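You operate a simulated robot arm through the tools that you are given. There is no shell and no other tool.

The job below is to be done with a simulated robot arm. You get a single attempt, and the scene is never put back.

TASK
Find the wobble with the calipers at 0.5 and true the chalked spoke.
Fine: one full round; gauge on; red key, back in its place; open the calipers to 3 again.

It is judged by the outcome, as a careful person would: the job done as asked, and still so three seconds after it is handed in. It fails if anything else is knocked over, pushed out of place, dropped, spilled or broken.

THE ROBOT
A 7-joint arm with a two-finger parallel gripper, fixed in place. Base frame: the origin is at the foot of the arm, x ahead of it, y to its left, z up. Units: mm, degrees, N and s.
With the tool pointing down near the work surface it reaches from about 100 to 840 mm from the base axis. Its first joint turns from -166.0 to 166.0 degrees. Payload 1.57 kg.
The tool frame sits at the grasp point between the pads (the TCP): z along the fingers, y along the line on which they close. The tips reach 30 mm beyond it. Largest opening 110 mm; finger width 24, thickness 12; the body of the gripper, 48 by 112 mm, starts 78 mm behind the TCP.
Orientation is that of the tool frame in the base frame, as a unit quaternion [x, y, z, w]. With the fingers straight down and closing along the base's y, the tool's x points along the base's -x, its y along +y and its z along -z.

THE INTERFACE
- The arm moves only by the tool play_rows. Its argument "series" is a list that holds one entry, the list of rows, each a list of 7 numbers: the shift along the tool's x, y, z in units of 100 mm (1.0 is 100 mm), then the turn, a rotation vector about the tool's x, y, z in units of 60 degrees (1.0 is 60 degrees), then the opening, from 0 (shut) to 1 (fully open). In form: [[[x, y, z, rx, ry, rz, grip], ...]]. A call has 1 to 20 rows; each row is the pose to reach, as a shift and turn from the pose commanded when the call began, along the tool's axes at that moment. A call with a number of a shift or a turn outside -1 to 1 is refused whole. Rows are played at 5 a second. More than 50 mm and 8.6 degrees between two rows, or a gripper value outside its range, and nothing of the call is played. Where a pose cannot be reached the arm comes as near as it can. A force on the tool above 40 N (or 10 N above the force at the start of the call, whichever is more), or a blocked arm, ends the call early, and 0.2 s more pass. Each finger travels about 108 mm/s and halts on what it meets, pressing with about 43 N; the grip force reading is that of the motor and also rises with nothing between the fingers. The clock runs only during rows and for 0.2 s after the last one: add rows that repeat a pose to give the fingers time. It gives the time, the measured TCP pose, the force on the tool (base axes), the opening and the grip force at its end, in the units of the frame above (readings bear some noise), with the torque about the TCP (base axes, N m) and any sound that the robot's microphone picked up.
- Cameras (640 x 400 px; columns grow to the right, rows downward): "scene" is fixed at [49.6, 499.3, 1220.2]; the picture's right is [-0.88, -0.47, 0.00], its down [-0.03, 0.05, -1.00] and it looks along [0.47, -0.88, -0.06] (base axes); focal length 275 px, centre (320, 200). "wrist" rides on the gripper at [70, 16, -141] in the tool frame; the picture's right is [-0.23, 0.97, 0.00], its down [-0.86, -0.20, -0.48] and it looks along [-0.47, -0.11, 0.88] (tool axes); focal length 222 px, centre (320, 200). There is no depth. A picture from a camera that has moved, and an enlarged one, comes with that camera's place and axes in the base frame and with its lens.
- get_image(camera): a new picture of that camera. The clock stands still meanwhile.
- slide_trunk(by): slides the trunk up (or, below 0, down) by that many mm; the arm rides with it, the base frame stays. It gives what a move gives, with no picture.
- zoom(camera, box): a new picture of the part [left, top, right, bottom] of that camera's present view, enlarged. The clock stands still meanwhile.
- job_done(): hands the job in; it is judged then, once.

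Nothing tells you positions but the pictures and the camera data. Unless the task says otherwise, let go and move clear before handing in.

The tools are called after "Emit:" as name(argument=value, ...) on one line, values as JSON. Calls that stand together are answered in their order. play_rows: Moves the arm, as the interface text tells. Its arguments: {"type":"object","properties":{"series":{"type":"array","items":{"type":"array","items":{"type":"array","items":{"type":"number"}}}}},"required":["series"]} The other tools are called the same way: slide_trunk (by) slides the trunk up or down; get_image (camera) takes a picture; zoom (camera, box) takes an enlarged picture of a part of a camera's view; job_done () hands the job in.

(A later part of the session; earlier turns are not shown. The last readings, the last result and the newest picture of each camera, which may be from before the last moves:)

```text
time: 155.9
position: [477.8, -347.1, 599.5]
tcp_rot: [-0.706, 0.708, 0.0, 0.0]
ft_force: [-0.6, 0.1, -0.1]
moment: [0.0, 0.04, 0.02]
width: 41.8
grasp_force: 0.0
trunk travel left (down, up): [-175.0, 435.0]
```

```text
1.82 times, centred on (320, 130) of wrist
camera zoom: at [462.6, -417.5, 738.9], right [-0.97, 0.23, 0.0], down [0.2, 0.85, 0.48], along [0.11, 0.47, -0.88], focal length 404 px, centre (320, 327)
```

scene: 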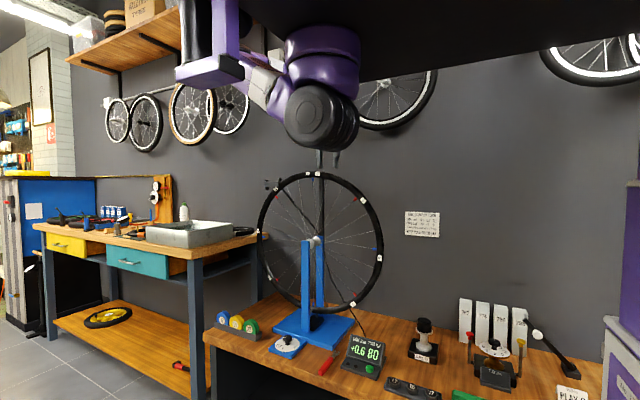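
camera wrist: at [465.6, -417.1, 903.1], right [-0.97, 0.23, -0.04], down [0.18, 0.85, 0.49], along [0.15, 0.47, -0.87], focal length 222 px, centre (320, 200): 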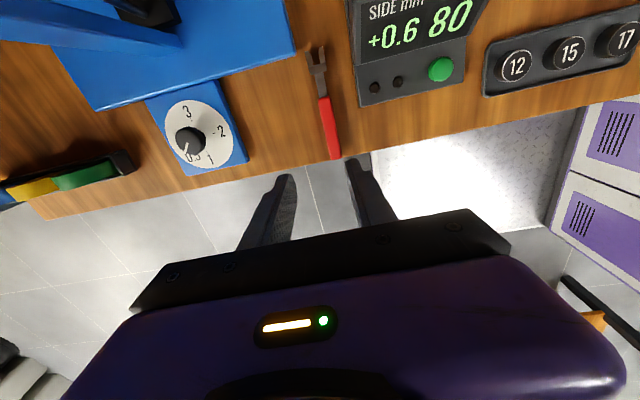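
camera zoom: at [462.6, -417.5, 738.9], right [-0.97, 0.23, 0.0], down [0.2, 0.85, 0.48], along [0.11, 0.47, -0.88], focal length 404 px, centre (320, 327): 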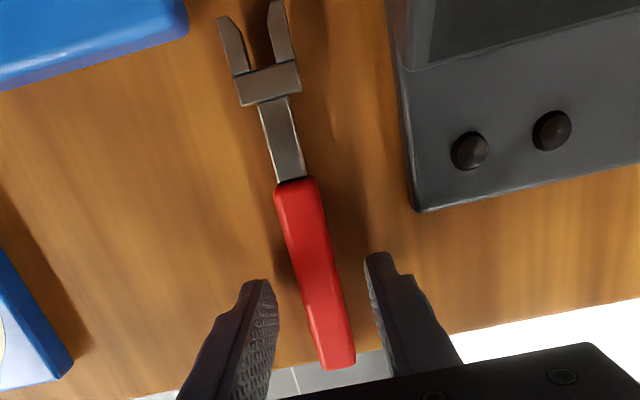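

The handle sits centrally between the fingers. I'll go down 10 mm more in small steps, watching for contact.

Emit:
play_rows(series=[[[0, 0, 0.03, 0, 0, 0, 0.38], [0, 0, 0.06, 0, 0, 0, 0.38], [0, 0, 0.1, 0, 0, 0, 0.38]]])

Emit:
play_rows(series=[[[0, 0, 0.02, 0, 0, 0, 0.38], [0, 0, 0.04, 0, 0, 0, 0.38]]])

Emit:
zoom(camera="wrist", box=[220, 20, 420, 240])

```text
time: 156.7
position: [479.0, -347.2, 589.4]
tcp_rot: [-0.706, 0.709, -0.001, 0.0]
ft_force: [0.1, 1.8, 14.5]
moment: [0.22, 0.35, -0.02]
width: 41.7
grasp_force: 0.0
trunk travel left (down, up): [-175.0, 435.0]
```

```text
time: 157.2
position: [477.6, -347.9, 591.4]
tcp_rot: [-0.706, 0.709, -0.001, 0.0]
ft_force: [0.5, 7.0, 24.7]
moment: [0.41, 0.6, 0.0]
width: 40.7
grasp_force: 0.1
trunk travel left (down, up): [-175.0, 435.0]
stopped in row 2: the force on the tool passed its limit at 45 N (the readings are from after the stop); the commanded pose is now the measured one
```

```text
1.82 times, centred on (320, 130) of wrist
camera zoom: at [462.7, -416.9, 730.3], right [-0.97, 0.23, 0.0], down [0.2, 0.85, 0.48], along [0.11, 0.46, -0.88], focal length 404 px, centre (320, 327)
```

zoom: 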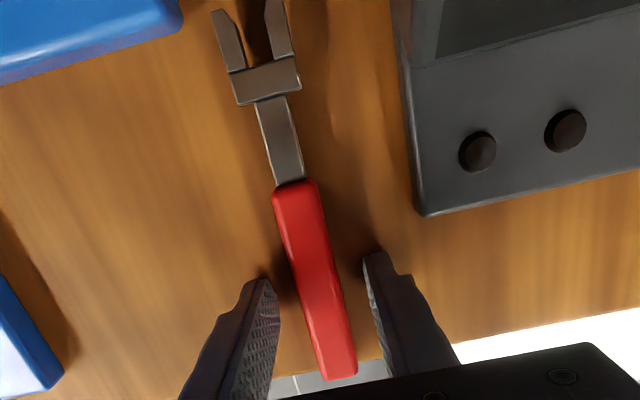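

The tips have touched the bench at about z = 560. I'll rise 3 mm and close on the handle.

Emit:
play_rows(series=[[[0, 0, -0.03, 0, 0, 0, 0.38], [0, 0, -0.03, 0, 0, 0, 0.3], [0, 0, -0.03, 0, 0, 0, 0.2], [0, 0, -0.03, 0, 0, 0, 0.08], [0, 0, -0.03, 0, 0, 0, 0.08], [0, 0, -0.03, 0, 0, 0, 0.08]]])

Emit:
zoom(camera="wrist", box=[220, 20, 420, 240])

```text
time: 158.6
position: [478.4, -347.7, 591.8]
tcp_rot: [-0.706, 0.709, -0.001, 0.0]
ft_force: [0.4, -1.0, -0.2]
moment: [0.0, 0.0, -0.05]
width: 16.9
grasp_force: 32.0
trunk travel left (down, up): [-175.0, 435.0]
```

```text
1.82 times, centred on (320, 130) of wrist
camera zoom: at [462.8, -417.7, 732.1], right [-0.97, 0.23, 0.0], down [0.2, 0.85, 0.48], along [0.11, 0.46, -0.88], focal length 404 px, centre (320, 327)
```

zoom: 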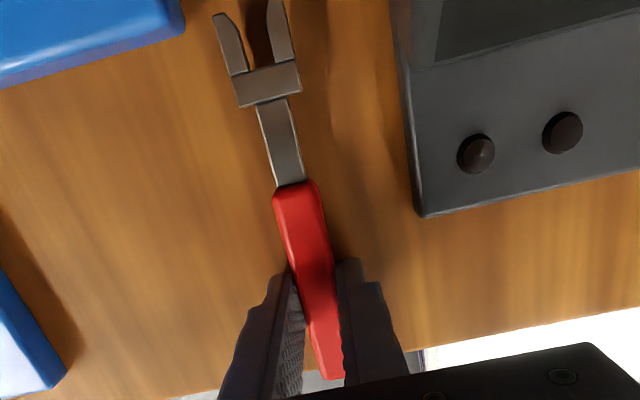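

The key is held firmly: 16.9 mm wide, pick pose (478.8, -347.7, 591.1) at -90°. I'll lift it straight up and check that it stays put.

Emit:
play_rows(series=[[[0, 0, -0.15, 0, 0, 0, 0.08], [0, 0, -0.4, 0, 0, 0, 0.08], [0, 0, -0.7, 0, 0, 0, 0.08], [0, 0, -1.0, 0, 0, 0, 0.08]]])

Emit:
zoom(camera="wrist", box=[220, 20, 420, 240])

Emit:
play_rows(series=[[[0, 0, -0.3, 0, 0, 0, 0.08], [0, 0, -0.65, 0, 0, 0, 0.08], [0, 0, -1.0, 0, 0, 0, 0.08]]])

Emit:
play_rows(series=[[[0, 0, -0.3, 0, 0, 0, 0.08], [0, 0, -0.65, 0, 0, 0, 0.08], [0, 0, -1.0, 0, 0, 0, 0.08]]])

Emit:
get_image(camera="wrist")

```text
time: 159.6
position: [478.0, -347.1, 691.1]
tcp_rot: [-0.705, 0.709, 0.001, 0.0]
ft_force: [0.4, 0.0, -1.4]
moment: [-0.02, 0.04, 0.01]
width: 16.9
grasp_force: 32.4
trunk travel left (down, up): [-175.0, 435.0]
```

```text
1.82 times, centred on (320, 130) of wrist
camera zoom: at [462.5, -416.5, 831.3], right [-0.97, 0.23, 0.0], down [0.2, 0.85, 0.48], along [0.11, 0.46, -0.88], focal length 404 px, centre (320, 327)
```

zoom: 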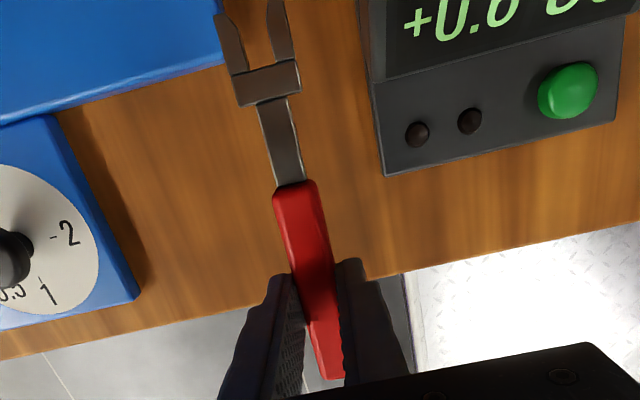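

```text
time: 160.4
position: [478.1, -349.0, 791.8]
tcp_rot: [-0.706, 0.708, 0.001, 0.0]
ft_force: [0.9, 0.2, -0.6]
moment: [-0.01, 0.03, 0.03]
width: 17.0
grasp_force: 32.0
trunk travel left (down, up): [-175.0, 435.0]
```

```text
time: 161.2
position: [477.6, -348.9, 891.9]
tcp_rot: [-0.705, 0.709, -0.001, -0.001]
ft_force: [-1.1, -0.1, -1.6]
moment: [0.03, 0.01, 0.01]
width: 17.2
grasp_force: 32.4
trunk travel left (down, up): [-175.0, 435.0]
```

```text
taken
camera wrist: at [462.2, -417.2, 1031.2], right [-0.97, 0.23, 0.0], down [0.2, 0.85, 0.48], along [0.11, 0.46, -0.88], focal length 222 px, centre (320, 200)
```

wrist: 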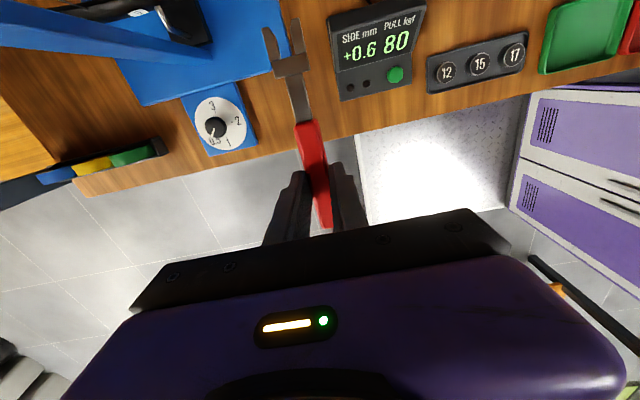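

The key is held straight in the grip. I'll raise the trunk to its top working level and look at the key and the top of the wheel.

Emit:
slide_trunk(by=350)

Emit:
zoom(camera="wrist", box=[240, 10, 360, 130])

Emit:
get_image(camera="scene")

Emit:
zoom(camera="scene", box=[290, 150, 370, 200])

```text
time: 164.6
position: [478.3, -347.8, 1241.1]
tcp_rot: [-0.705, 0.709, 0.0, -0.001]
ft_force: [-0.7, 0.0, -0.7]
moment: [-0.01, 0.01, 0.01]
width: 16.7
grasp_force: 32.3
trunk travel left (down, up): [-525.0, 85.0]
```

```text
3.33 times, centred on (300, 70) of wrist
camera zoom: at [462.3, -417.2, 1381.0], right [-0.97, 0.23, 0.0], down [0.2, 0.85, 0.48], along [0.11, 0.46, -0.88], focal length 740 px, centre (387, 633)
```

zoom: 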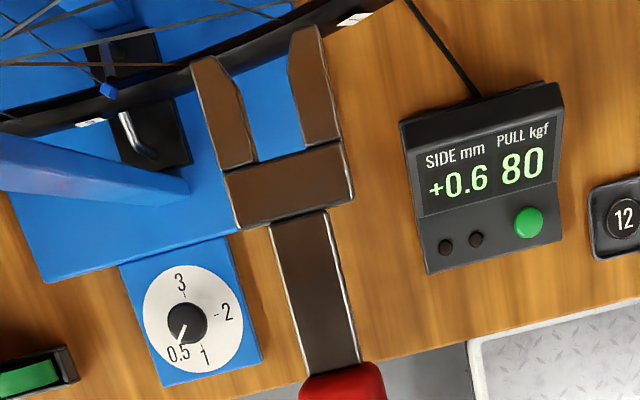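

```text
taken
```

scene: 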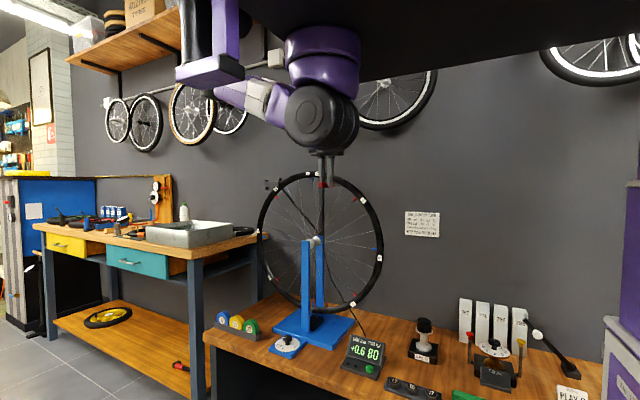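

```text
8.00 times, centred on (330, 175) of scene
camera zoom: at [49.6, 499.3, 1220.2], right [-0.88, -0.47, 0.0], down [-0.03, 0.05, -1.0], along [0.47, -0.88, -0.06], focal length 2198 px, centre (240, 400)
```

zoom: 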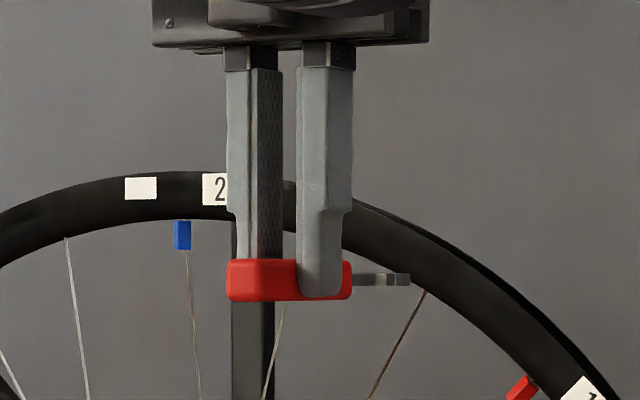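

I have good views of both the fork (slot 8.8 mm wide, centre 92 mm ahead of the grip point) and the blue nipple at about (652.5, -560.4, 1240). The nipple's flats sit at about 45°, so I'll turn the key to -135°, ready to approach from the -x side and sweep 90° clockwise.

Emit:
play_rows(series=[[[0, 0, -0.05, 0, 0, -0.125, 0.08], [0, 0, -0.1, 0, 0, -0.25, 0.08], [0, 0, -0.15, 0, 0, -0.375, 0.08], [0, 0, -0.21, 0, 0, -0.5, 0.08], [0, 0, -0.21, 0, 0, -0.625, 0.08], [0, 0, -0.21, 0, 0, -0.755, 0.08], [0, 0, -0.21, 0, 0, -0.755, 0.08]]])

Emit:
get_image(camera="wrist")

Emit:
get_image(camera="scene")

```text
time: 166.2
position: [473.8, -347.8, 1256.1]
tcp_rot: [0.925, -0.38, -0.017, 0.009]
ft_force: [0.2, 1.5, -0.6]
moment: [0.0, 0.02, -0.01]
width: 17.1
grasp_force: 32.0
trunk travel left (down, up): [-525.0, 85.0]
```

```text
taken
camera wrist: at [518.9, -408.0, 1394.1], right [-0.85, -0.53, 0.03], down [-0.45, 0.74, 0.5], along [-0.29, 0.4, -0.87], focal length 222 px, centre (320, 200)
```

wrist: 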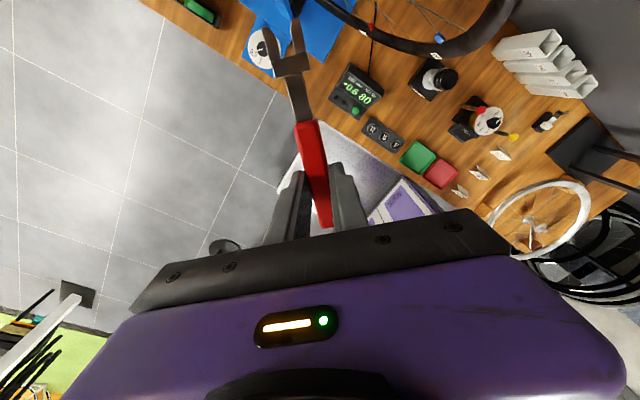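

```text
taken
```

scene: 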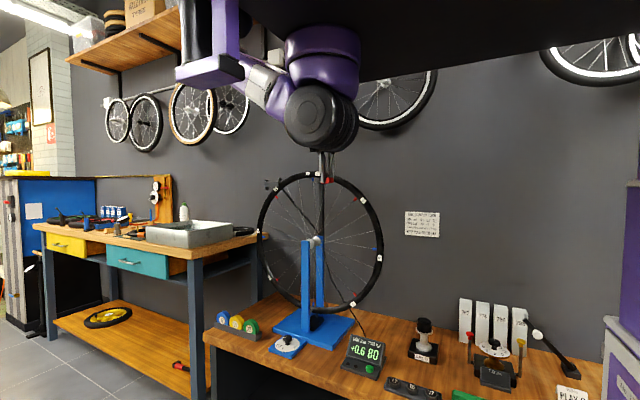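

-135° is reachable, with a 2° residual tilt to correct. I'll level it and move to a stand-off about 35 mm short of the nipple.

Emit:
play_rows(series=[[[0.2, 0.05, -0.02, 0.0141, 0.0118, 0.003, 0.08], [0.45, 0.1, -0.04, 0.0282, 0.0235, 0.005, 0.08], [0.8, 0.2, -0.06, 0.0282, 0.0235, 0.005, 0.08], [0.8, 0.2, -0.06, 0.0282, 0.0235, 0.005, 0.08]]])

Emit:
get_image(camera="wrist")

Emit:
zoom(camera="scene", box=[280, 140, 360, 200])

```text
time: 167.2
position: [518.9, -416.4, 1261.5]
tcp_rot: [0.923, -0.384, 0.008, -0.005]
ft_force: [-0.7, 0.5, 0.3]
moment: [0.01, -0.02, 0.01]
width: 16.7
grasp_force: 32.0
trunk travel left (down, up): [-525.0, 85.0]
```

```text
taken
camera wrist: at [554.6, -478.3, 1402.2], right [-0.85, -0.53, -0.02], down [-0.47, 0.74, 0.47], along [-0.24, 0.41, -0.88], focal length 222 px, centre (320, 200)
```

wrist: 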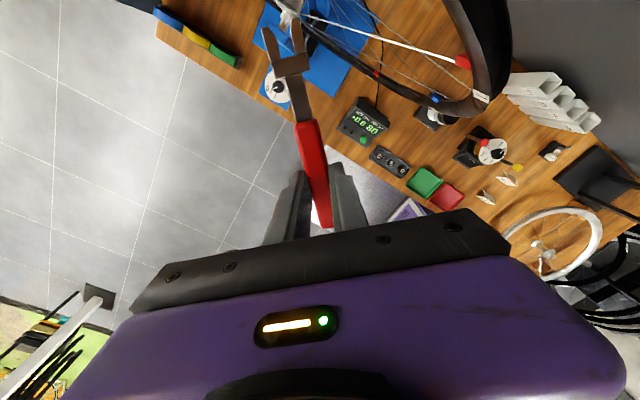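

```text
6.67 times, centred on (320, 170) of scene
camera zoom: at [49.6, 499.3, 1220.2], right [-0.88, -0.47, 0.0], down [-0.03, 0.05, -1.0], along [0.47, -0.88, -0.06], focal length 1832 px, centre (320, 400)
```

zoom: 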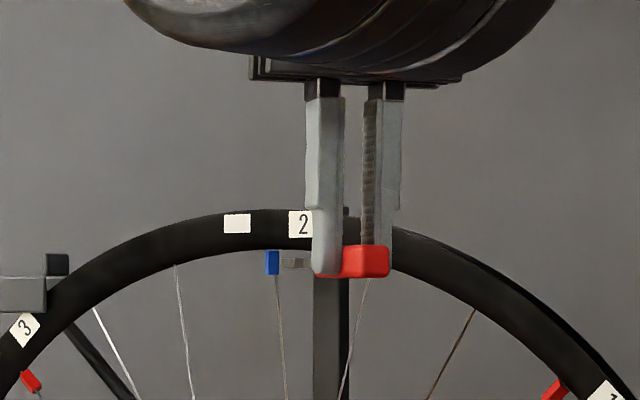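

The fork appears just beside the nipple in the scene view. I'll correct the remaining 1° tilt and come to the stand-off.

Emit:
play_rows(series=[[[0.3, 0.03, 0, -0.0146, -0.0105, -0.003, 0.08], [0.6, 0.07, -0.008, -0.0146, -0.0105, -0.003, 0.08], [0.687, 0.075, -0.008, -0.0146, -0.0105, -0.003, 0.08], [0.687, 0.075, -0.008, -0.0146, -0.0105, -0.003, 0.08]]])

Emit:
zoom(camera="wrist", box=[220, 0, 420, 120])

Emit:
zoom(camera="scene", box=[295, 160, 335, 190])

```text
time: 168.2
position: [564.0, -472.3, 1270.5]
tcp_rot: [0.924, -0.383, 0.009, -0.004]
ft_force: [0.5, -0.4, -0.5]
moment: [0.04, 0.01, -0.03]
width: 16.9
grasp_force: 32.2
trunk travel left (down, up): [-525.0, 85.0]
```

```text
3.20 times, centred on (320, 60) of wrist
camera zoom: at [599.3, -532.4, 1411.5], right [-0.85, -0.53, -0.02], down [-0.47, 0.75, 0.47], along [-0.23, 0.41, -0.88], focal length 711 px, centre (320, 648)
```

zoom: 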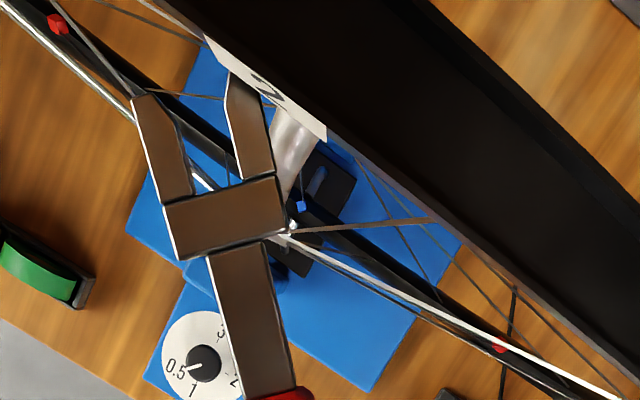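

```text
13.33 times, centred on (315, 175) of scene
camera zoom: at [49.6, 499.3, 1220.2], right [-0.88, -0.47, 0.0], down [-0.03, 0.05, -1.0], along [0.47, -0.88, -0.06], focal length 3663 px, centre (387, 533)
```

zoom: 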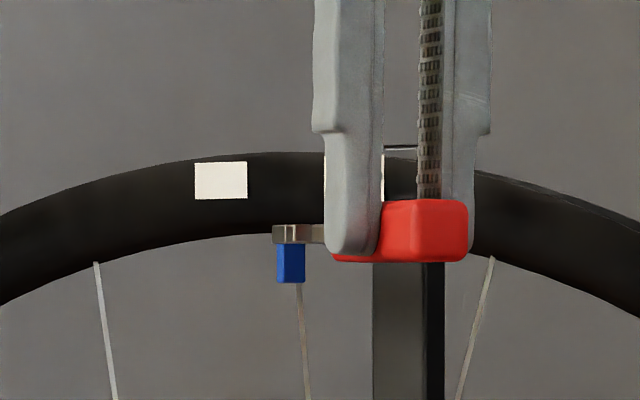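

The tool came out 8 mm high. I'll command it down and see whether it follows at this wrist angle.

Emit:
play_rows(series=[[[0, 0, 0.04, -0.0146, -0.0105, 0, 0.08], [0, 0, 0.085, -0.0146, -0.0105, 0, 0.08], [0, 0, 0.085, -0.0146, -0.0105, 0, 0.08]]])

Emit:
zoom(camera="scene", box=[295, 160, 335, 190])

Emit:
zoom(camera="wrist", box=[220, 0, 420, 120])

```text
time: 169.0
position: [563.9, -472.2, 1261.6]
tcp_rot: [0.924, -0.382, 0.001, 0.001]
ft_force: [0.7, -1.1, -2.0]
moment: [0.02, 0.02, 0.01]
width: 17.1
grasp_force: 31.9
trunk travel left (down, up): [-525.0, 85.0]
```

```text
13.33 times, centred on (315, 175) of scene
camera zoom: at [49.6, 499.3, 1220.2], right [-0.88, -0.47, 0.0], down [-0.03, 0.05, -1.0], along [0.47, -0.88, -0.06], focal length 3663 px, centre (387, 533)
```

zoom: 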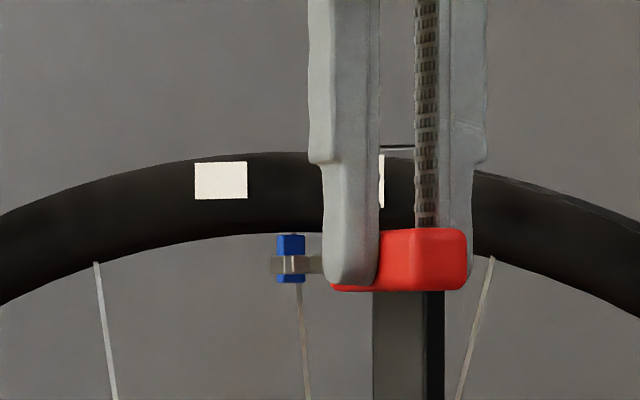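

```text
3.20 times, centred on (320, 60) of wrist
camera zoom: at [603.0, -532.0, 1402.3], right [-0.85, -0.53, 0.0], down [-0.46, 0.75, 0.47], along [-0.25, 0.4, -0.88], focal length 711 px, centre (320, 648)
```

zoom: 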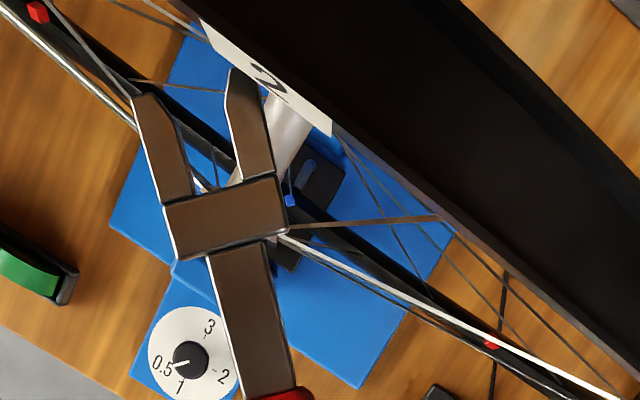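

It settled level at z = 1261.6 and the fork is at the nipple's height. I'll zoom right in to check the sideways alignment before sliding on.

Emit:
zoom(camera="scene", box=[307, 172, 323, 184])

Emit:
zoom(camera="wrist", box=[250, 15, 320, 65])

```text
16.00 times, centred on (315, 178) of scene
camera zoom: at [49.6, 499.3, 1220.2], right [-0.88, -0.47, 0.0], down [-0.03, 0.05, -1.0], along [0.47, -0.88, -0.06], focal length 4396 px, centre (400, 552)
```

zoom: 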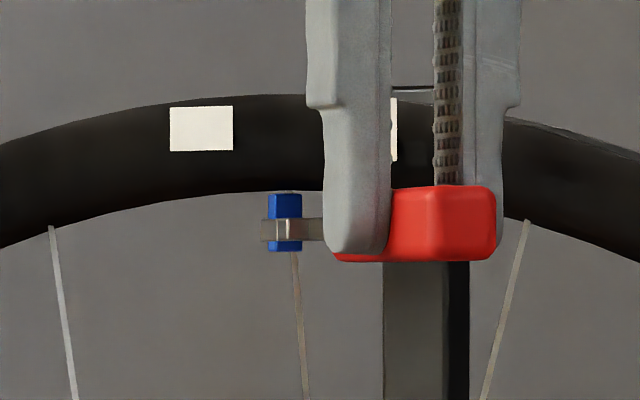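

```text
8.00 times, centred on (285, 40) of wrist
camera zoom: at [603.0, -532.0, 1402.3], right [-0.85, -0.53, 0.0], down [-0.46, 0.75, 0.47], along [-0.25, 0.4, -0.88], focal length 1777 px, centre (600, 1480)
```

zoom: 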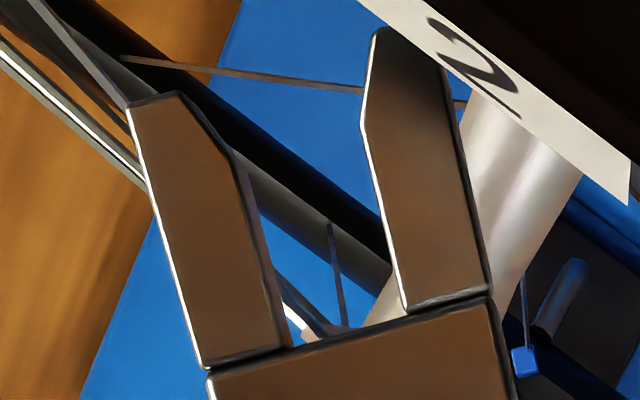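

The fork needs to go about 2 mm sideways (tool +y). I'll shift it, advance part way to the tips, and look again.

Emit:
play_rows(series=[[[0, 0.02, 0, 0, 0, 0, 0.08], [0.07, 0.02, 0, 0, 0, 0, 0.08], [0.14, 0.02, 0, 0, 0, 0, 0.08], [0.14, 0.02, 0, 0, 0, 0, 0.08]]])

Emit:
zoom(camera="scene", box=[307, 172, 323, 184])

Emit:
zoom(camera="wrist", box=[220, 0, 420, 120])

```text
time: 170.0
position: [573.0, -482.8, 1262.5]
tcp_rot: [0.924, -0.382, 0.001, 0.002]
ft_force: [0.1, 0.1, -0.8]
moment: [-0.01, 0.01, 0.02]
width: 16.8
grasp_force: 32.1
trunk travel left (down, up): [-525.0, 85.0]
```

```text
16.00 times, centred on (315, 178) of scene
camera zoom: at [49.6, 499.3, 1220.2], right [-0.88, -0.47, 0.0], down [-0.03, 0.05, -1.0], along [0.47, -0.88, -0.06], focal length 4396 px, centre (400, 552)
```

zoom: 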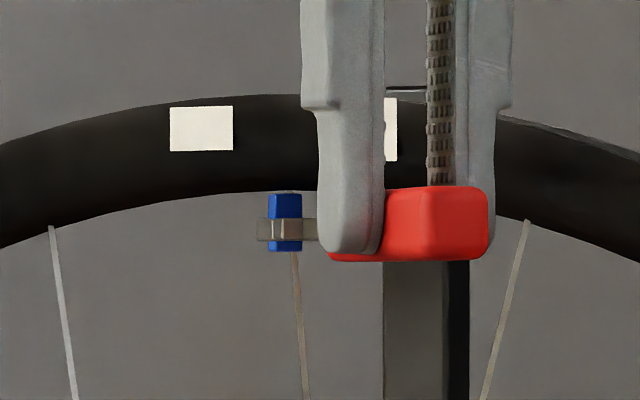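

```text
3.20 times, centred on (320, 60) of wrist
camera zoom: at [611.1, -543.7, 1402.6], right [-0.85, -0.53, 0.0], down [-0.46, 0.75, 0.47], along [-0.25, 0.4, -0.88], focal length 711 px, centre (320, 648)
```

zoom: 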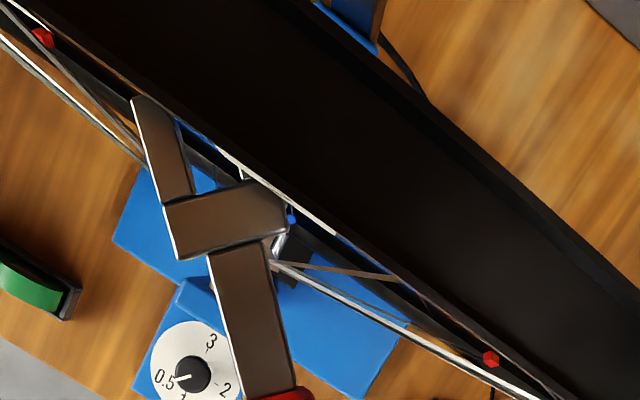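

Only about 0.7 mm off now, with no contact. I'll trim that and slide the fork onto the nipple slowly.

Emit:
play_rows(series=[[[0.04, -0.006, 0, 0, 0, 0, 0.08], [0.08, -0.006, 0, 0, 0, 0, 0.08], [0.12, -0.006, 0, 0, 0, 0, 0.08], [0.15, -0.006, 0, 0, 0, 0, 0.08], [0.18, -0.006, 0, 0, 0, 0, 0.08], [0.18, -0.006, 0, 0, 0, 0, 0.08]]])

Emit:
zoom(camera="scene", box=[307, 172, 323, 184])

Emit:
zoom(camera="wrist", box=[220, 0, 420, 120])

```text
time: 171.4
position: [585.1, -497.1, 1261.3]
tcp_rot: [0.924, -0.382, 0.001, 0.001]
ft_force: [-0.3, 0.3, -0.6]
moment: [0.04, 0.01, -0.03]
width: 17.1
grasp_force: 32.1
trunk travel left (down, up): [-525.0, 85.0]
```

```text
16.00 times, centred on (315, 178) of scene
camera zoom: at [49.6, 499.3, 1220.2], right [-0.88, -0.47, 0.0], down [-0.03, 0.05, -1.0], along [0.47, -0.88, -0.06], focal length 4396 px, centre (400, 552)
```

zoom: 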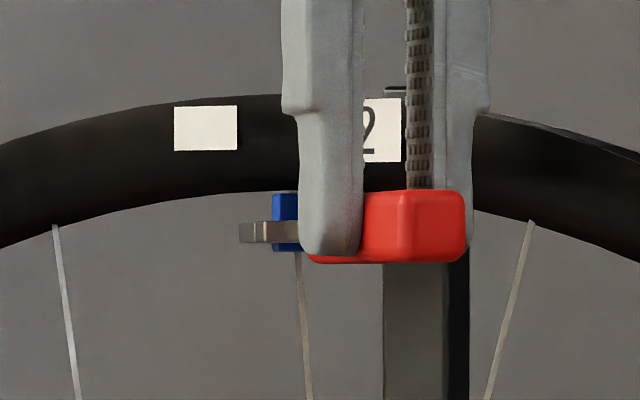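

```text
3.20 times, centred on (320, 60) of wrist
camera zoom: at [623.9, -556.5, 1402.2], right [-0.85, -0.53, 0.0], down [-0.46, 0.75, 0.47], along [-0.25, 0.4, -0.88], focal length 711 px, centre (320, 648)
```

zoom: 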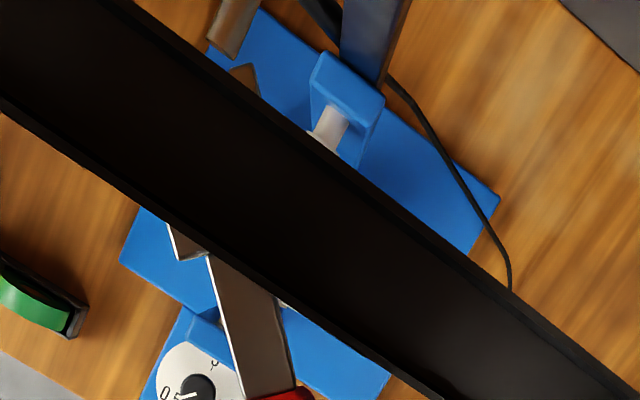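

The fork is on the nipple and the slot centre coincides with it. I'll start the first quarter turn, swinging clockwise about the nipple in small steps.

Emit:
play_rows(series=[[[0.0074, -0.1201, 0, 0, 0, 0.125, 0.08], [0.0303, -0.2383, 0, 0, 0, 0.25, 0.08], [0.0685, -0.3524, 0, 0, 0, 0.375, 0.08], [0.0685, -0.3524, 0, 0, 0, 0.375, 0.08]]])

Emit:
zoom(camera="scene", box=[307, 172, 323, 184])

Emit:
zoom(camera="scene", box=[335, 325, 395, 385])

Emit:
get_image(camera="wrist")

```text
time: 172.4
position: [615.0, -475.6, 1261.0]
tcp_rot: [0.831, -0.556, 0.002, 0.001]
ft_force: [0.7, 1.1, -0.9]
moment: [-0.01, 0.01, 0.05]
width: 16.9
grasp_force: 32.1
trunk travel left (down, up): [-525.0, 85.0]
```

```text
16.00 times, centred on (315, 178) of scene
camera zoom: at [49.6, 499.3, 1220.2], right [-0.88, -0.47, 0.0], down [-0.03, 0.05, -1.0], along [0.47, -0.88, -0.06], focal length 4396 px, centre (400, 552)
```

zoom: 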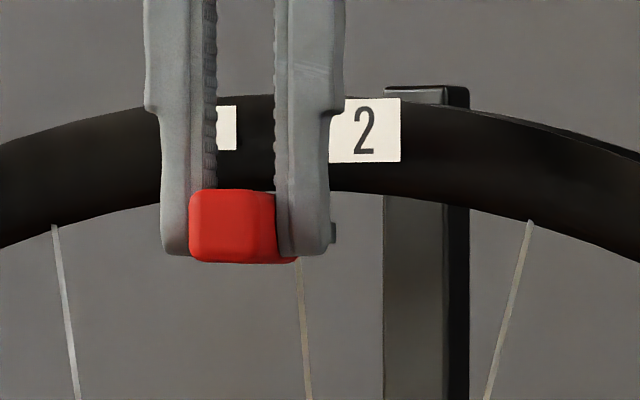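

```text
6.67 times, centred on (365, 355) of scene
camera zoom: at [49.6, 499.3, 1220.2], right [-0.88, -0.47, 0.0], down [-0.03, 0.05, -1.0], along [0.47, -0.88, -0.06], focal length 1832 px, centre (20, -833)
```

zoom: 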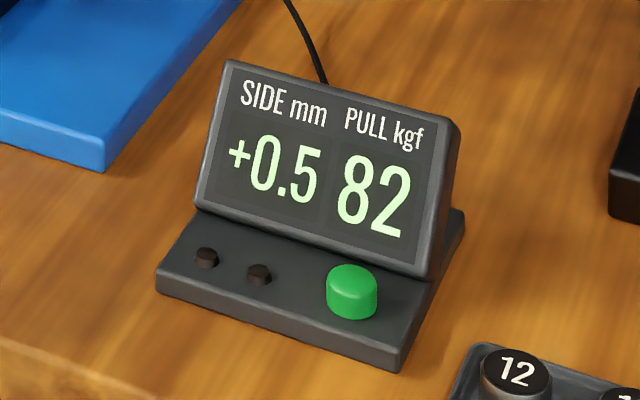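

```text
taken
camera wrist: at [627.6, -546.6, 1402.2], right [-0.99, -0.16, 0.0], down [-0.14, 0.87, 0.48], along [-0.08, 0.47, -0.88], focal length 222 px, centre (320, 200)
```

wrist: 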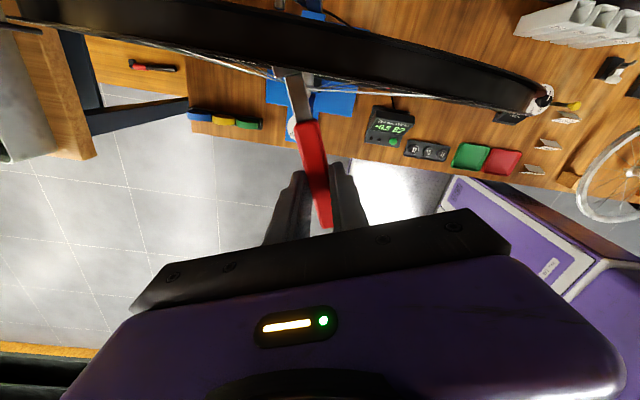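

It works, and in the right direction: SIDE +0.5, PULL 82, forces near zero. I'll continue the turn.

Emit:
play_rows(series=[[[0.0074, -0.1201, 0, 0, 0, 0.125, 0.08], [0.0303, -0.2383, 0, 0, 0, 0.25, 0.08], [0.0685, -0.3524, 0, 0, 0, 0.375, 0.08], [0.0685, -0.3524, 0, 0, 0, 0.375, 0.08]]])

Emit:
zoom(camera="scene", box=[335, 325, 395, 385])

Emit:
zoom(camera="scene", box=[295, 160, 335, 190])

Emit:
zoom(camera="wrist", box=[220, 0, 420, 120])

```text
time: 173.4
position: [649.6, -467.9, 1261.1]
tcp_rot: [-0.706, 0.708, -0.002, 0.0]
ft_force: [-0.6, -0.1, -0.7]
moment: [-0.03, 0.01, 0.06]
width: 16.5
grasp_force: 31.8
trunk travel left (down, up): [-525.0, 85.0]
```

```text
6.67 times, centred on (365, 355) of scene
camera zoom: at [49.6, 499.3, 1220.2], right [-0.88, -0.47, 0.0], down [-0.03, 0.05, -1.0], along [0.47, -0.88, -0.06], focal length 1832 px, centre (20, -833)
```

zoom: 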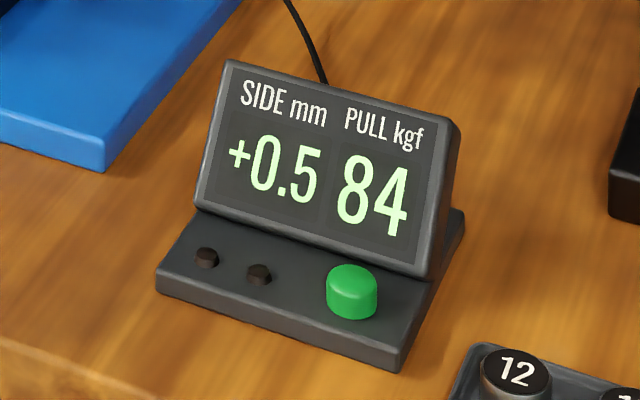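

```text
13.33 times, centred on (315, 175) of scene
camera zoom: at [49.6, 499.3, 1220.2], right [-0.88, -0.47, 0.0], down [-0.03, 0.05, -1.0], along [0.47, -0.88, -0.06], focal length 3663 px, centre (387, 533)
```

zoom: 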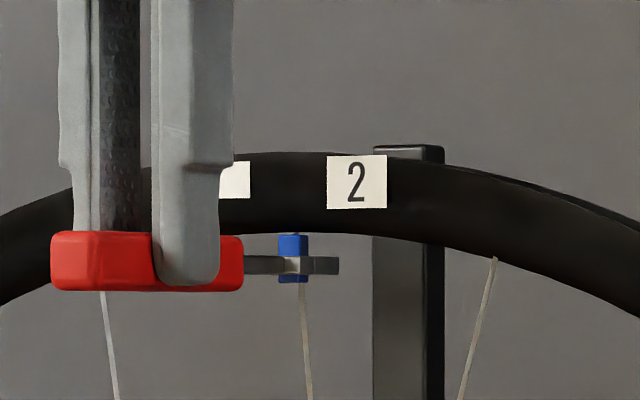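

```text
3.20 times, centred on (320, 60) of wrist
camera zoom: at [634.9, -537.4, 1402.5], right [-0.97, 0.23, 0.0], down [0.2, 0.86, 0.48], along [0.11, 0.46, -0.88], focal length 711 px, centre (320, 648)
```

zoom: 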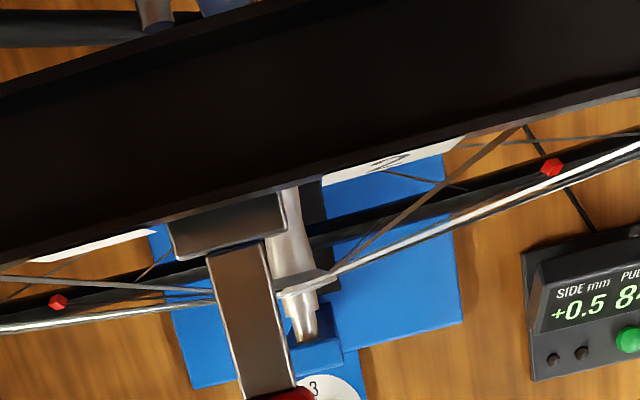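

SIDE +0.5, PULL 84 at about 45°; a few degrees of play in the fork. I'll continue to 90°.

Emit:
play_rows(series=[[[0.0074, -0.1201, 0, 0, 0, 0.125, 0.08], [0.0303, -0.2383, 0, 0, 0, 0.25, 0.08], [0.0685, -0.3524, 0, 0, 0, 0.375, 0.08], [0.0685, -0.3524, 0, 0, 0, 0.375, 0.08]]])

Emit:
play_rows(series=[[[0.0074, -0.1201, 0, 0, 0, 0.125, 0.08], [0.0303, -0.2383, 0, 0, 0, 0.25, 0.08], [0.0685, -0.3524, 0, 0, 0, 0.375, 0.08], [0.0685, -0.3524, 0, 0, 0, 0.375, 0.08]]])

Emit:
zoom(camera="scene", box=[335, 325, 395, 385])

Emit:
zoom(camera="scene", box=[295, 160, 335, 190])

Emit:
zoom(camera="wrist", box=[220, 0, 420, 120])

```text
time: 174.4
position: [685.8, -475.6, 1261.8]
tcp_rot: [-0.555, 0.832, -0.002, -0.001]
ft_force: [0.1, -0.3, -0.2]
moment: [-0.02, -0.02, 0.09]
width: 17.2
grasp_force: 32.3
trunk travel left (down, up): [-525.0, 85.0]
```

```text
time: 175.4
position: [714.9, -497.5, 1262.6]
tcp_rot: [-0.382, 0.924, -0.002, 0.0]
ft_force: [0.0, 2.0, 0.6]
moment: [0.01, 0.05, -0.09]
width: 16.9
grasp_force: 31.8
trunk travel left (down, up): [-525.0, 85.0]
```

```text
6.67 times, centred on (365, 355) of scene
camera zoom: at [49.6, 499.3, 1220.2], right [-0.88, -0.47, 0.0], down [-0.03, 0.05, -1.0], along [0.47, -0.88, -0.06], focal length 1832 px, centre (20, -833)
```

zoom: 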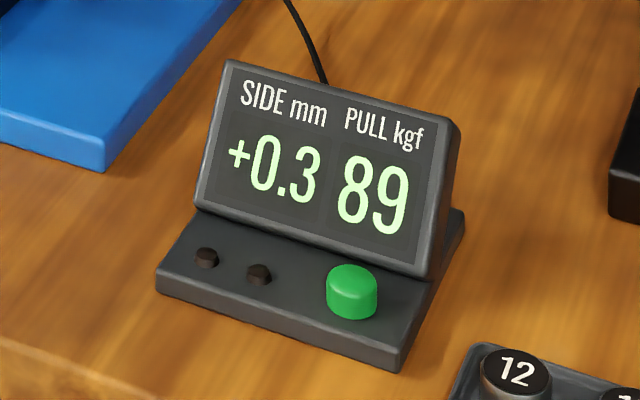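

```text
13.33 times, centred on (315, 175) of scene
camera zoom: at [49.6, 499.3, 1220.2], right [-0.88, -0.47, 0.0], down [-0.03, 0.05, -1.0], along [0.47, -0.88, -0.06], focal length 3663 px, centre (387, 533)
```

zoom: 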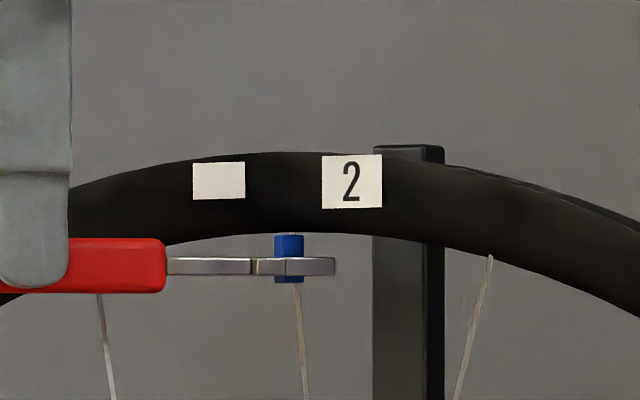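

```text
3.20 times, centred on (320, 60) of wrist
camera zoom: at [656.1, -534.0, 1402.2], right [-0.53, 0.85, 0.0], down [0.75, 0.46, 0.48], along [0.41, 0.25, -0.88], focal length 711 px, centre (320, 648)
```

zoom: 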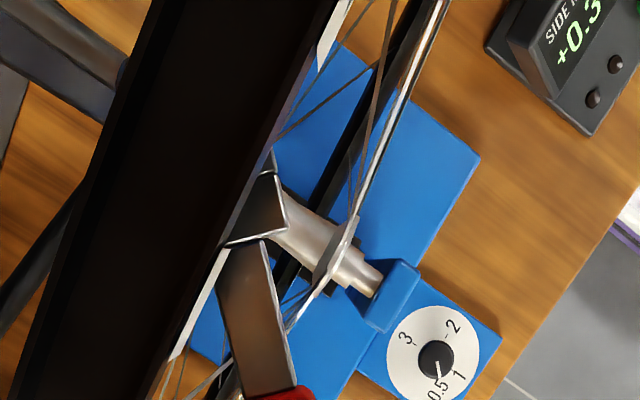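

PULL 89 and SIDE +0.3: the nipple lags about 9° from the fork's play. I'll push 9° further so the first quarter turn is complete.

Emit:
play_rows(series=[[[0.0025, -0.0722, 0, 0, 0, 0.075, 0.08], [0.0107, -0.144, 0, 0, 0, 0.15, 0.08], [0.0107, -0.144, 0, 0, 0, 0.15, 0.08]]])

Emit:
zoom(camera="scene", box=[335, 325, 395, 385])

Emit:
zoom(camera="scene", box=[307, 172, 323, 184])

```text
time: 176.2
position: [725.2, -507.7, 1262.6]
tcp_rot: [-0.307, 0.952, -0.002, 0.0]
ft_force: [-0.1, 1.9, -0.3]
moment: [-0.01, 0.11, -0.12]
width: 17.0
grasp_force: 32.1
trunk travel left (down, up): [-525.0, 85.0]
```

```text
6.67 times, centred on (365, 355) of scene
camera zoom: at [49.6, 499.3, 1220.2], right [-0.88, -0.47, 0.0], down [-0.03, 0.05, -1.0], along [0.47, -0.88, -0.06], focal length 1832 px, centre (20, -833)
```

zoom: 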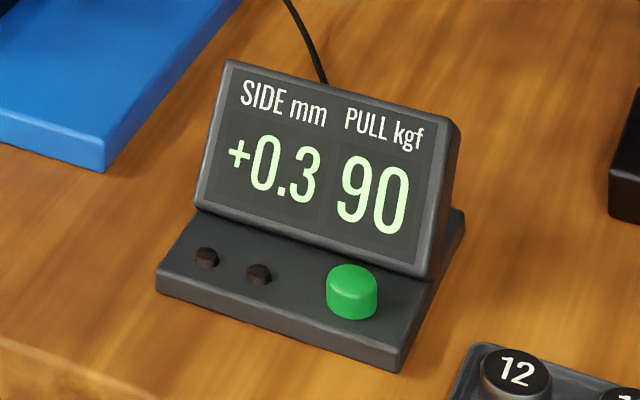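

```text
16.00 times, centred on (315, 178) of scene
camera zoom: at [49.6, 499.3, 1220.2], right [-0.88, -0.47, 0.0], down [-0.03, 0.05, -1.0], along [0.47, -0.88, -0.06], focal length 4396 px, centre (400, 552)
```

zoom: 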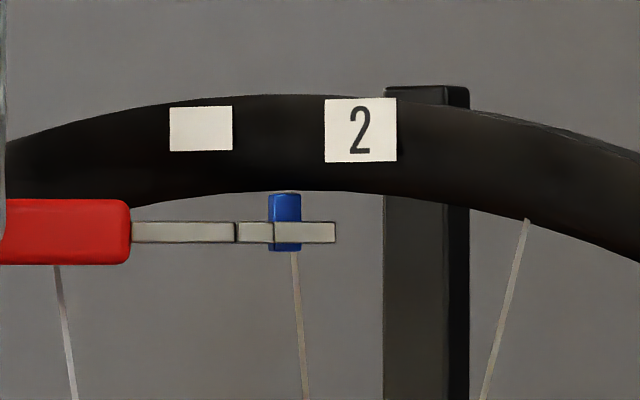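

Exactly one quarter turn: SIDE +0.3, PULL 90. I'll back off the play, slide the fork off, and swing round to the start side for the second quarter.

Emit:
play_rows(series=[[[0.0025, 0.0722, 0, 0, 0, -0.075, 0.08], [0.0107, 0.144, 0, 0, 0, -0.15, 0.08], [0.0107, 0.144, 0, 0, 0, -0.15, 0.08]]])

Emit:
play_rows(series=[[[-0.06, 0, 0, 0, 0, 0, 0.08], [-0.14, 0, 0, 0, 0, 0, 0.08], [-0.24, 0, 0, 0, 0, 0, 0.08], [-0.35, 0, 0, 0, 0, 0, 0.08], [-0.35, 0, 0, 0, 0, 0, 0.08]]])

Emit:
zoom(camera="scene", box=[295, 160, 335, 190])

Emit:
zoom(camera="scene", box=[335, 325, 395, 385])

```text
time: 177.0
position: [714.6, -495.5, 1262.0]
tcp_rot: [-0.383, 0.924, -0.002, 0.001]
ft_force: [-0.4, 1.0, 0.1]
moment: [0.0, 0.0, 0.0]
width: 16.8
grasp_force: 31.9
trunk travel left (down, up): [-525.0, 85.0]
```

```text
time: 178.2
position: [739.9, -470.1, 1262.4]
tcp_rot: [-0.382, 0.924, -0.002, 0.001]
ft_force: [-0.1, 0.6, -0.1]
moment: [-0.01, 0.0, 0.0]
width: 16.9
grasp_force: 32.1
trunk travel left (down, up): [-525.0, 85.0]
```

```text
13.33 times, centred on (315, 175) of scene
camera zoom: at [49.6, 499.3, 1220.2], right [-0.88, -0.47, 0.0], down [-0.03, 0.05, -1.0], along [0.47, -0.88, -0.06], focal length 3663 px, centre (387, 533)
```

zoom: 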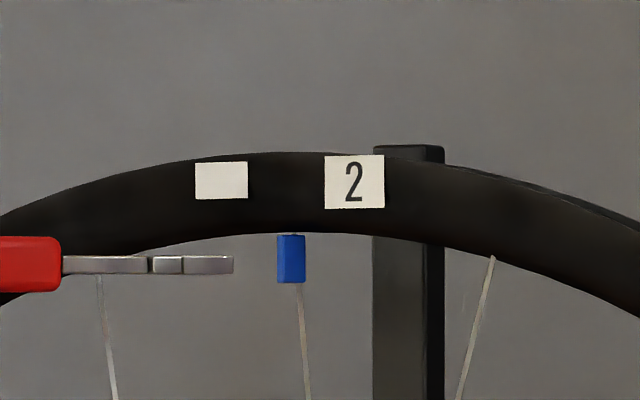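

```text
6.67 times, centred on (365, 355) of scene
camera zoom: at [49.6, 499.3, 1220.2], right [-0.88, -0.47, 0.0], down [-0.03, 0.05, -1.0], along [0.47, -0.88, -0.06], focal length 1832 px, centre (20, -833)
```

zoom: 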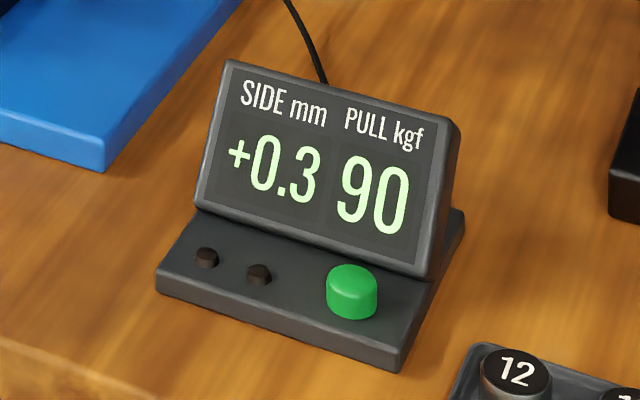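

Clean release, and the reading held. Now I'll swing the key back around the nipple at a wider radius.

Emit:
play_rows(series=[[[0.0109, 0.1658, 0, 0, 0, -0.125, 0.08], [0.0433, 0.3287, 0, 0, 0, -0.25, 0.08], [0.0967, 0.486, 0, 0, 0, -0.375, 0.08], [0.1701, 0.635, 0, 0, 0, -0.5, 0.08], [0.2624, 0.7731, 0, 0, 0, -0.625, 0.08], [0.372, 0.898, 0, 0, 0, -0.75, 0.08]]])

Emit:
play_rows(series=[[[0.0109, 0.1658, 0, 0, 0, -0.125, 0.08], [0.0433, 0.3287, 0, 0, 0, -0.25, 0.08], [0.0967, 0.486, 0, 0, 0, -0.375, 0.08], [0.1701, 0.635, 0, 0, 0, -0.5, 0.08], [0.2624, 0.7731, 0, 0, 0, -0.625, 0.08], [0.372, 0.898, 0, 0, 0, -0.75, 0.08], [0.372, 0.898, 0, 0, 0, -0.75, 0.08]]])

Emit:
zoom(camera="scene", box=[307, 172, 323, 184])

Emit:
zoom(camera="wrist", box=[250, 15, 320, 65])

```text
time: 179.6
position: [650.8, -433.4, 1263.6]
tcp_rot: [0.708, -0.706, 0.001, 0.0]
ft_force: [0.6, 0.0, -0.9]
moment: [0.04, 0.01, 0.01]
width: 17.2
grasp_force: 32.1
trunk travel left (down, up): [-525.0, 85.0]
```

```text
time: 181.2
position: [560.3, -471.1, 1262.1]
tcp_rot: [0.924, -0.382, 0.002, 0.002]
ft_force: [0.7, -0.8, -0.1]
moment: [0.0, 0.04, 0.01]
width: 17.2
grasp_force: 32.5
trunk travel left (down, up): [-525.0, 85.0]
```

```text
16.00 times, centred on (315, 178) of scene
camera zoom: at [49.6, 499.3, 1220.2], right [-0.88, -0.47, 0.0], down [-0.03, 0.05, -1.0], along [0.47, -0.88, -0.06], focal length 4396 px, centre (400, 552)
```

zoom: 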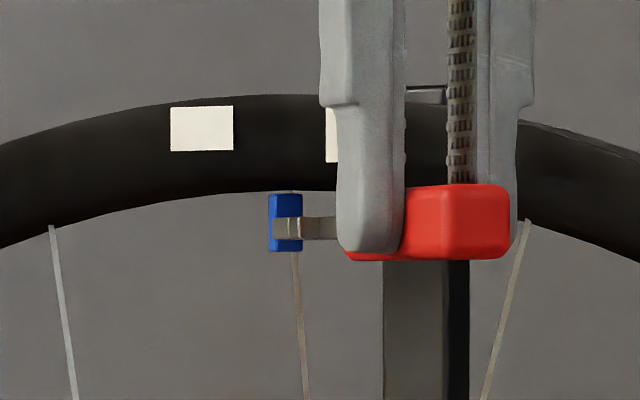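

```text
8.00 times, centred on (285, 40) of wrist
camera zoom: at [598.9, -531.1, 1402.6], right [-0.85, -0.53, 0.0], down [-0.47, 0.75, 0.47], along [-0.25, 0.4, -0.88], focal length 1777 px, centre (600, 1480)
```

zoom: 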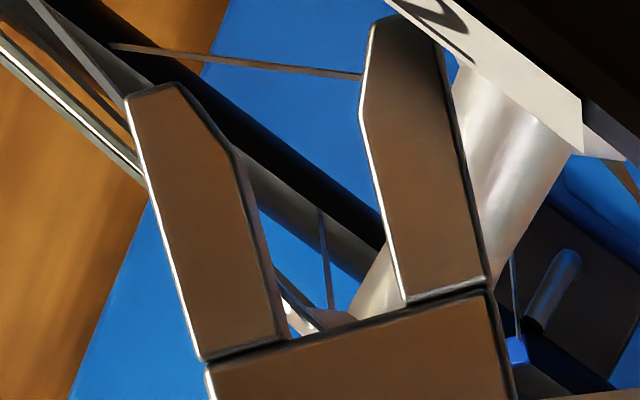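

Aligned to within half a millimetre again. I'll slide the fork on for the second quarter.

Emit:
play_rows(series=[[[0.1, -0.005, 0, 0, 0, 0, 0.08], [0.18, -0.005, 0, 0, 0, 0, 0.08], [0.24, -0.005, 0, 0, 0, 0, 0.08], [0.28, -0.005, 0, 0, 0, 0, 0.08], [0.32, -0.005, 0, 0, 0, 0, 0.08], [0.357, -0.005, 0, 0, 0, 0, 0.08], [0.357, -0.005, 0, 0, 0, 0, 0.08]]])

Emit:
zoom(camera="scene", box=[307, 172, 323, 184])

Emit:
zoom(camera="scene", box=[335, 325, 395, 385])

```text
time: 182.8
position: [586.0, -496.0, 1261.2]
tcp_rot: [0.923, -0.384, 0.001, 0.001]
ft_force: [-0.5, 0.3, -0.9]
moment: [-0.01, 0.01, 0.02]
width: 17.1
grasp_force: 31.8
trunk travel left (down, up): [-525.0, 85.0]
```

```text
16.00 times, centred on (315, 178) of scene
camera zoom: at [49.6, 499.3, 1220.2], right [-0.88, -0.47, 0.0], down [-0.03, 0.05, -1.0], along [0.47, -0.88, -0.06], focal length 4396 px, centre (400, 552)
```

zoom: 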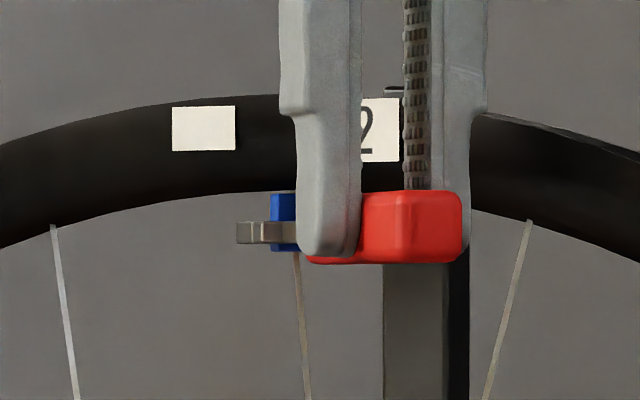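

```text
6.67 times, centred on (365, 355) of scene
camera zoom: at [49.6, 499.3, 1220.2], right [-0.88, -0.47, 0.0], down [-0.03, 0.05, -1.0], along [0.47, -0.88, -0.06], focal length 1832 px, centre (20, -833)
```

zoom: 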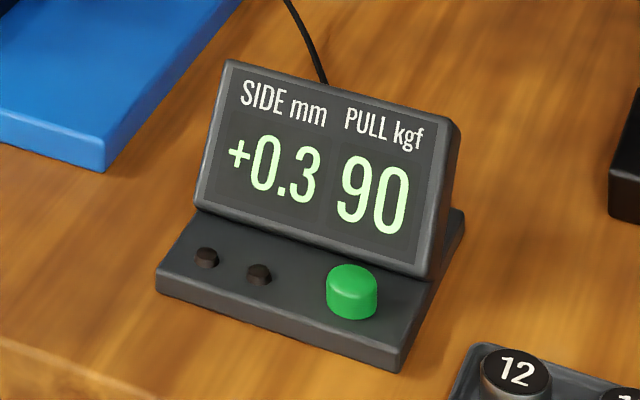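

Engaged again with no load. I'll do the second quarter turn in the same four steps.

Emit:
play_rows(series=[[[0.0074, -0.1201, 0, 0, 0, 0.125, 0.08], [0.0303, -0.2383, 0, 0, 0, 0.25, 0.08], [0.0685, -0.3524, 0, 0, 0, 0.375, 0.08], [0.0685, -0.3524, 0, 0, 0, 0.375, 0.08]]])

Emit:
play_rows(series=[[[0.0074, -0.1201, 0, 0, 0, 0.125, 0.08], [0.0303, -0.2383, 0, 0, 0, 0.25, 0.08], [0.0685, -0.3524, 0, 0, 0, 0.375, 0.08], [0.0685, -0.3524, 0, 0, 0, 0.375, 0.08]]])

Emit:
zoom(camera="scene", box=[335, 325, 395, 385])

Emit:
zoom(camera="scene", box=[295, 160, 335, 190])

```text
time: 183.8
position: [616.0, -476.9, 1261.7]
tcp_rot: [0.831, -0.556, 0.002, 0.001]
ft_force: [-0.7, 5.7, -0.9]
moment: [0.12, 0.01, 0.28]
width: 17.1
grasp_force: 31.9
trunk travel left (down, up): [-525.0, 85.0]
```

```text
time: 184.8
position: [652.9, -468.9, 1262.5]
tcp_rot: [-0.707, 0.707, -0.004, -0.001]
ft_force: [0.1, -0.5, -0.6]
moment: [0.0, -0.01, 0.05]
width: 17.4
grasp_force: 32.3
trunk travel left (down, up): [-525.0, 85.0]
```

```text
6.67 times, centred on (365, 355) of scene
camera zoom: at [49.6, 499.3, 1220.2], right [-0.88, -0.47, 0.0], down [-0.03, 0.05, -1.0], along [0.47, -0.88, -0.06], focal length 1832 px, centre (20, -833)
```

zoom: 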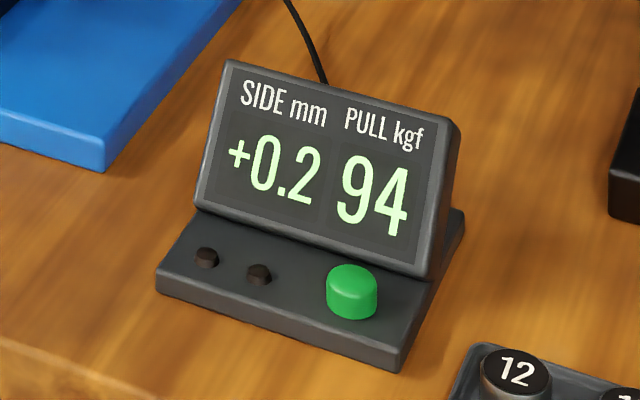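

```text
13.33 times, centred on (315, 175) of scene
camera zoom: at [49.6, 499.3, 1220.2], right [-0.88, -0.47, 0.0], down [-0.03, 0.05, -1.0], along [0.47, -0.88, -0.06], focal length 3663 px, centre (387, 533)
```

zoom: 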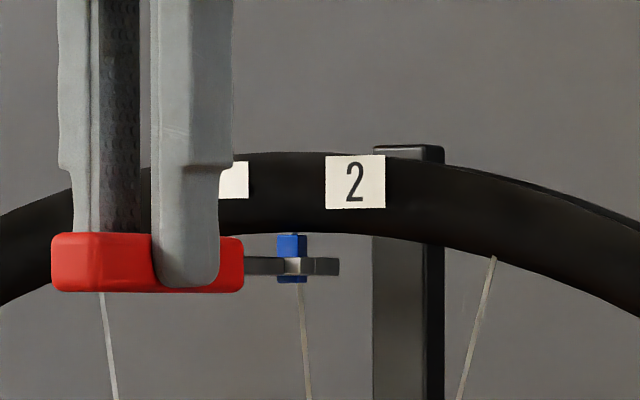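

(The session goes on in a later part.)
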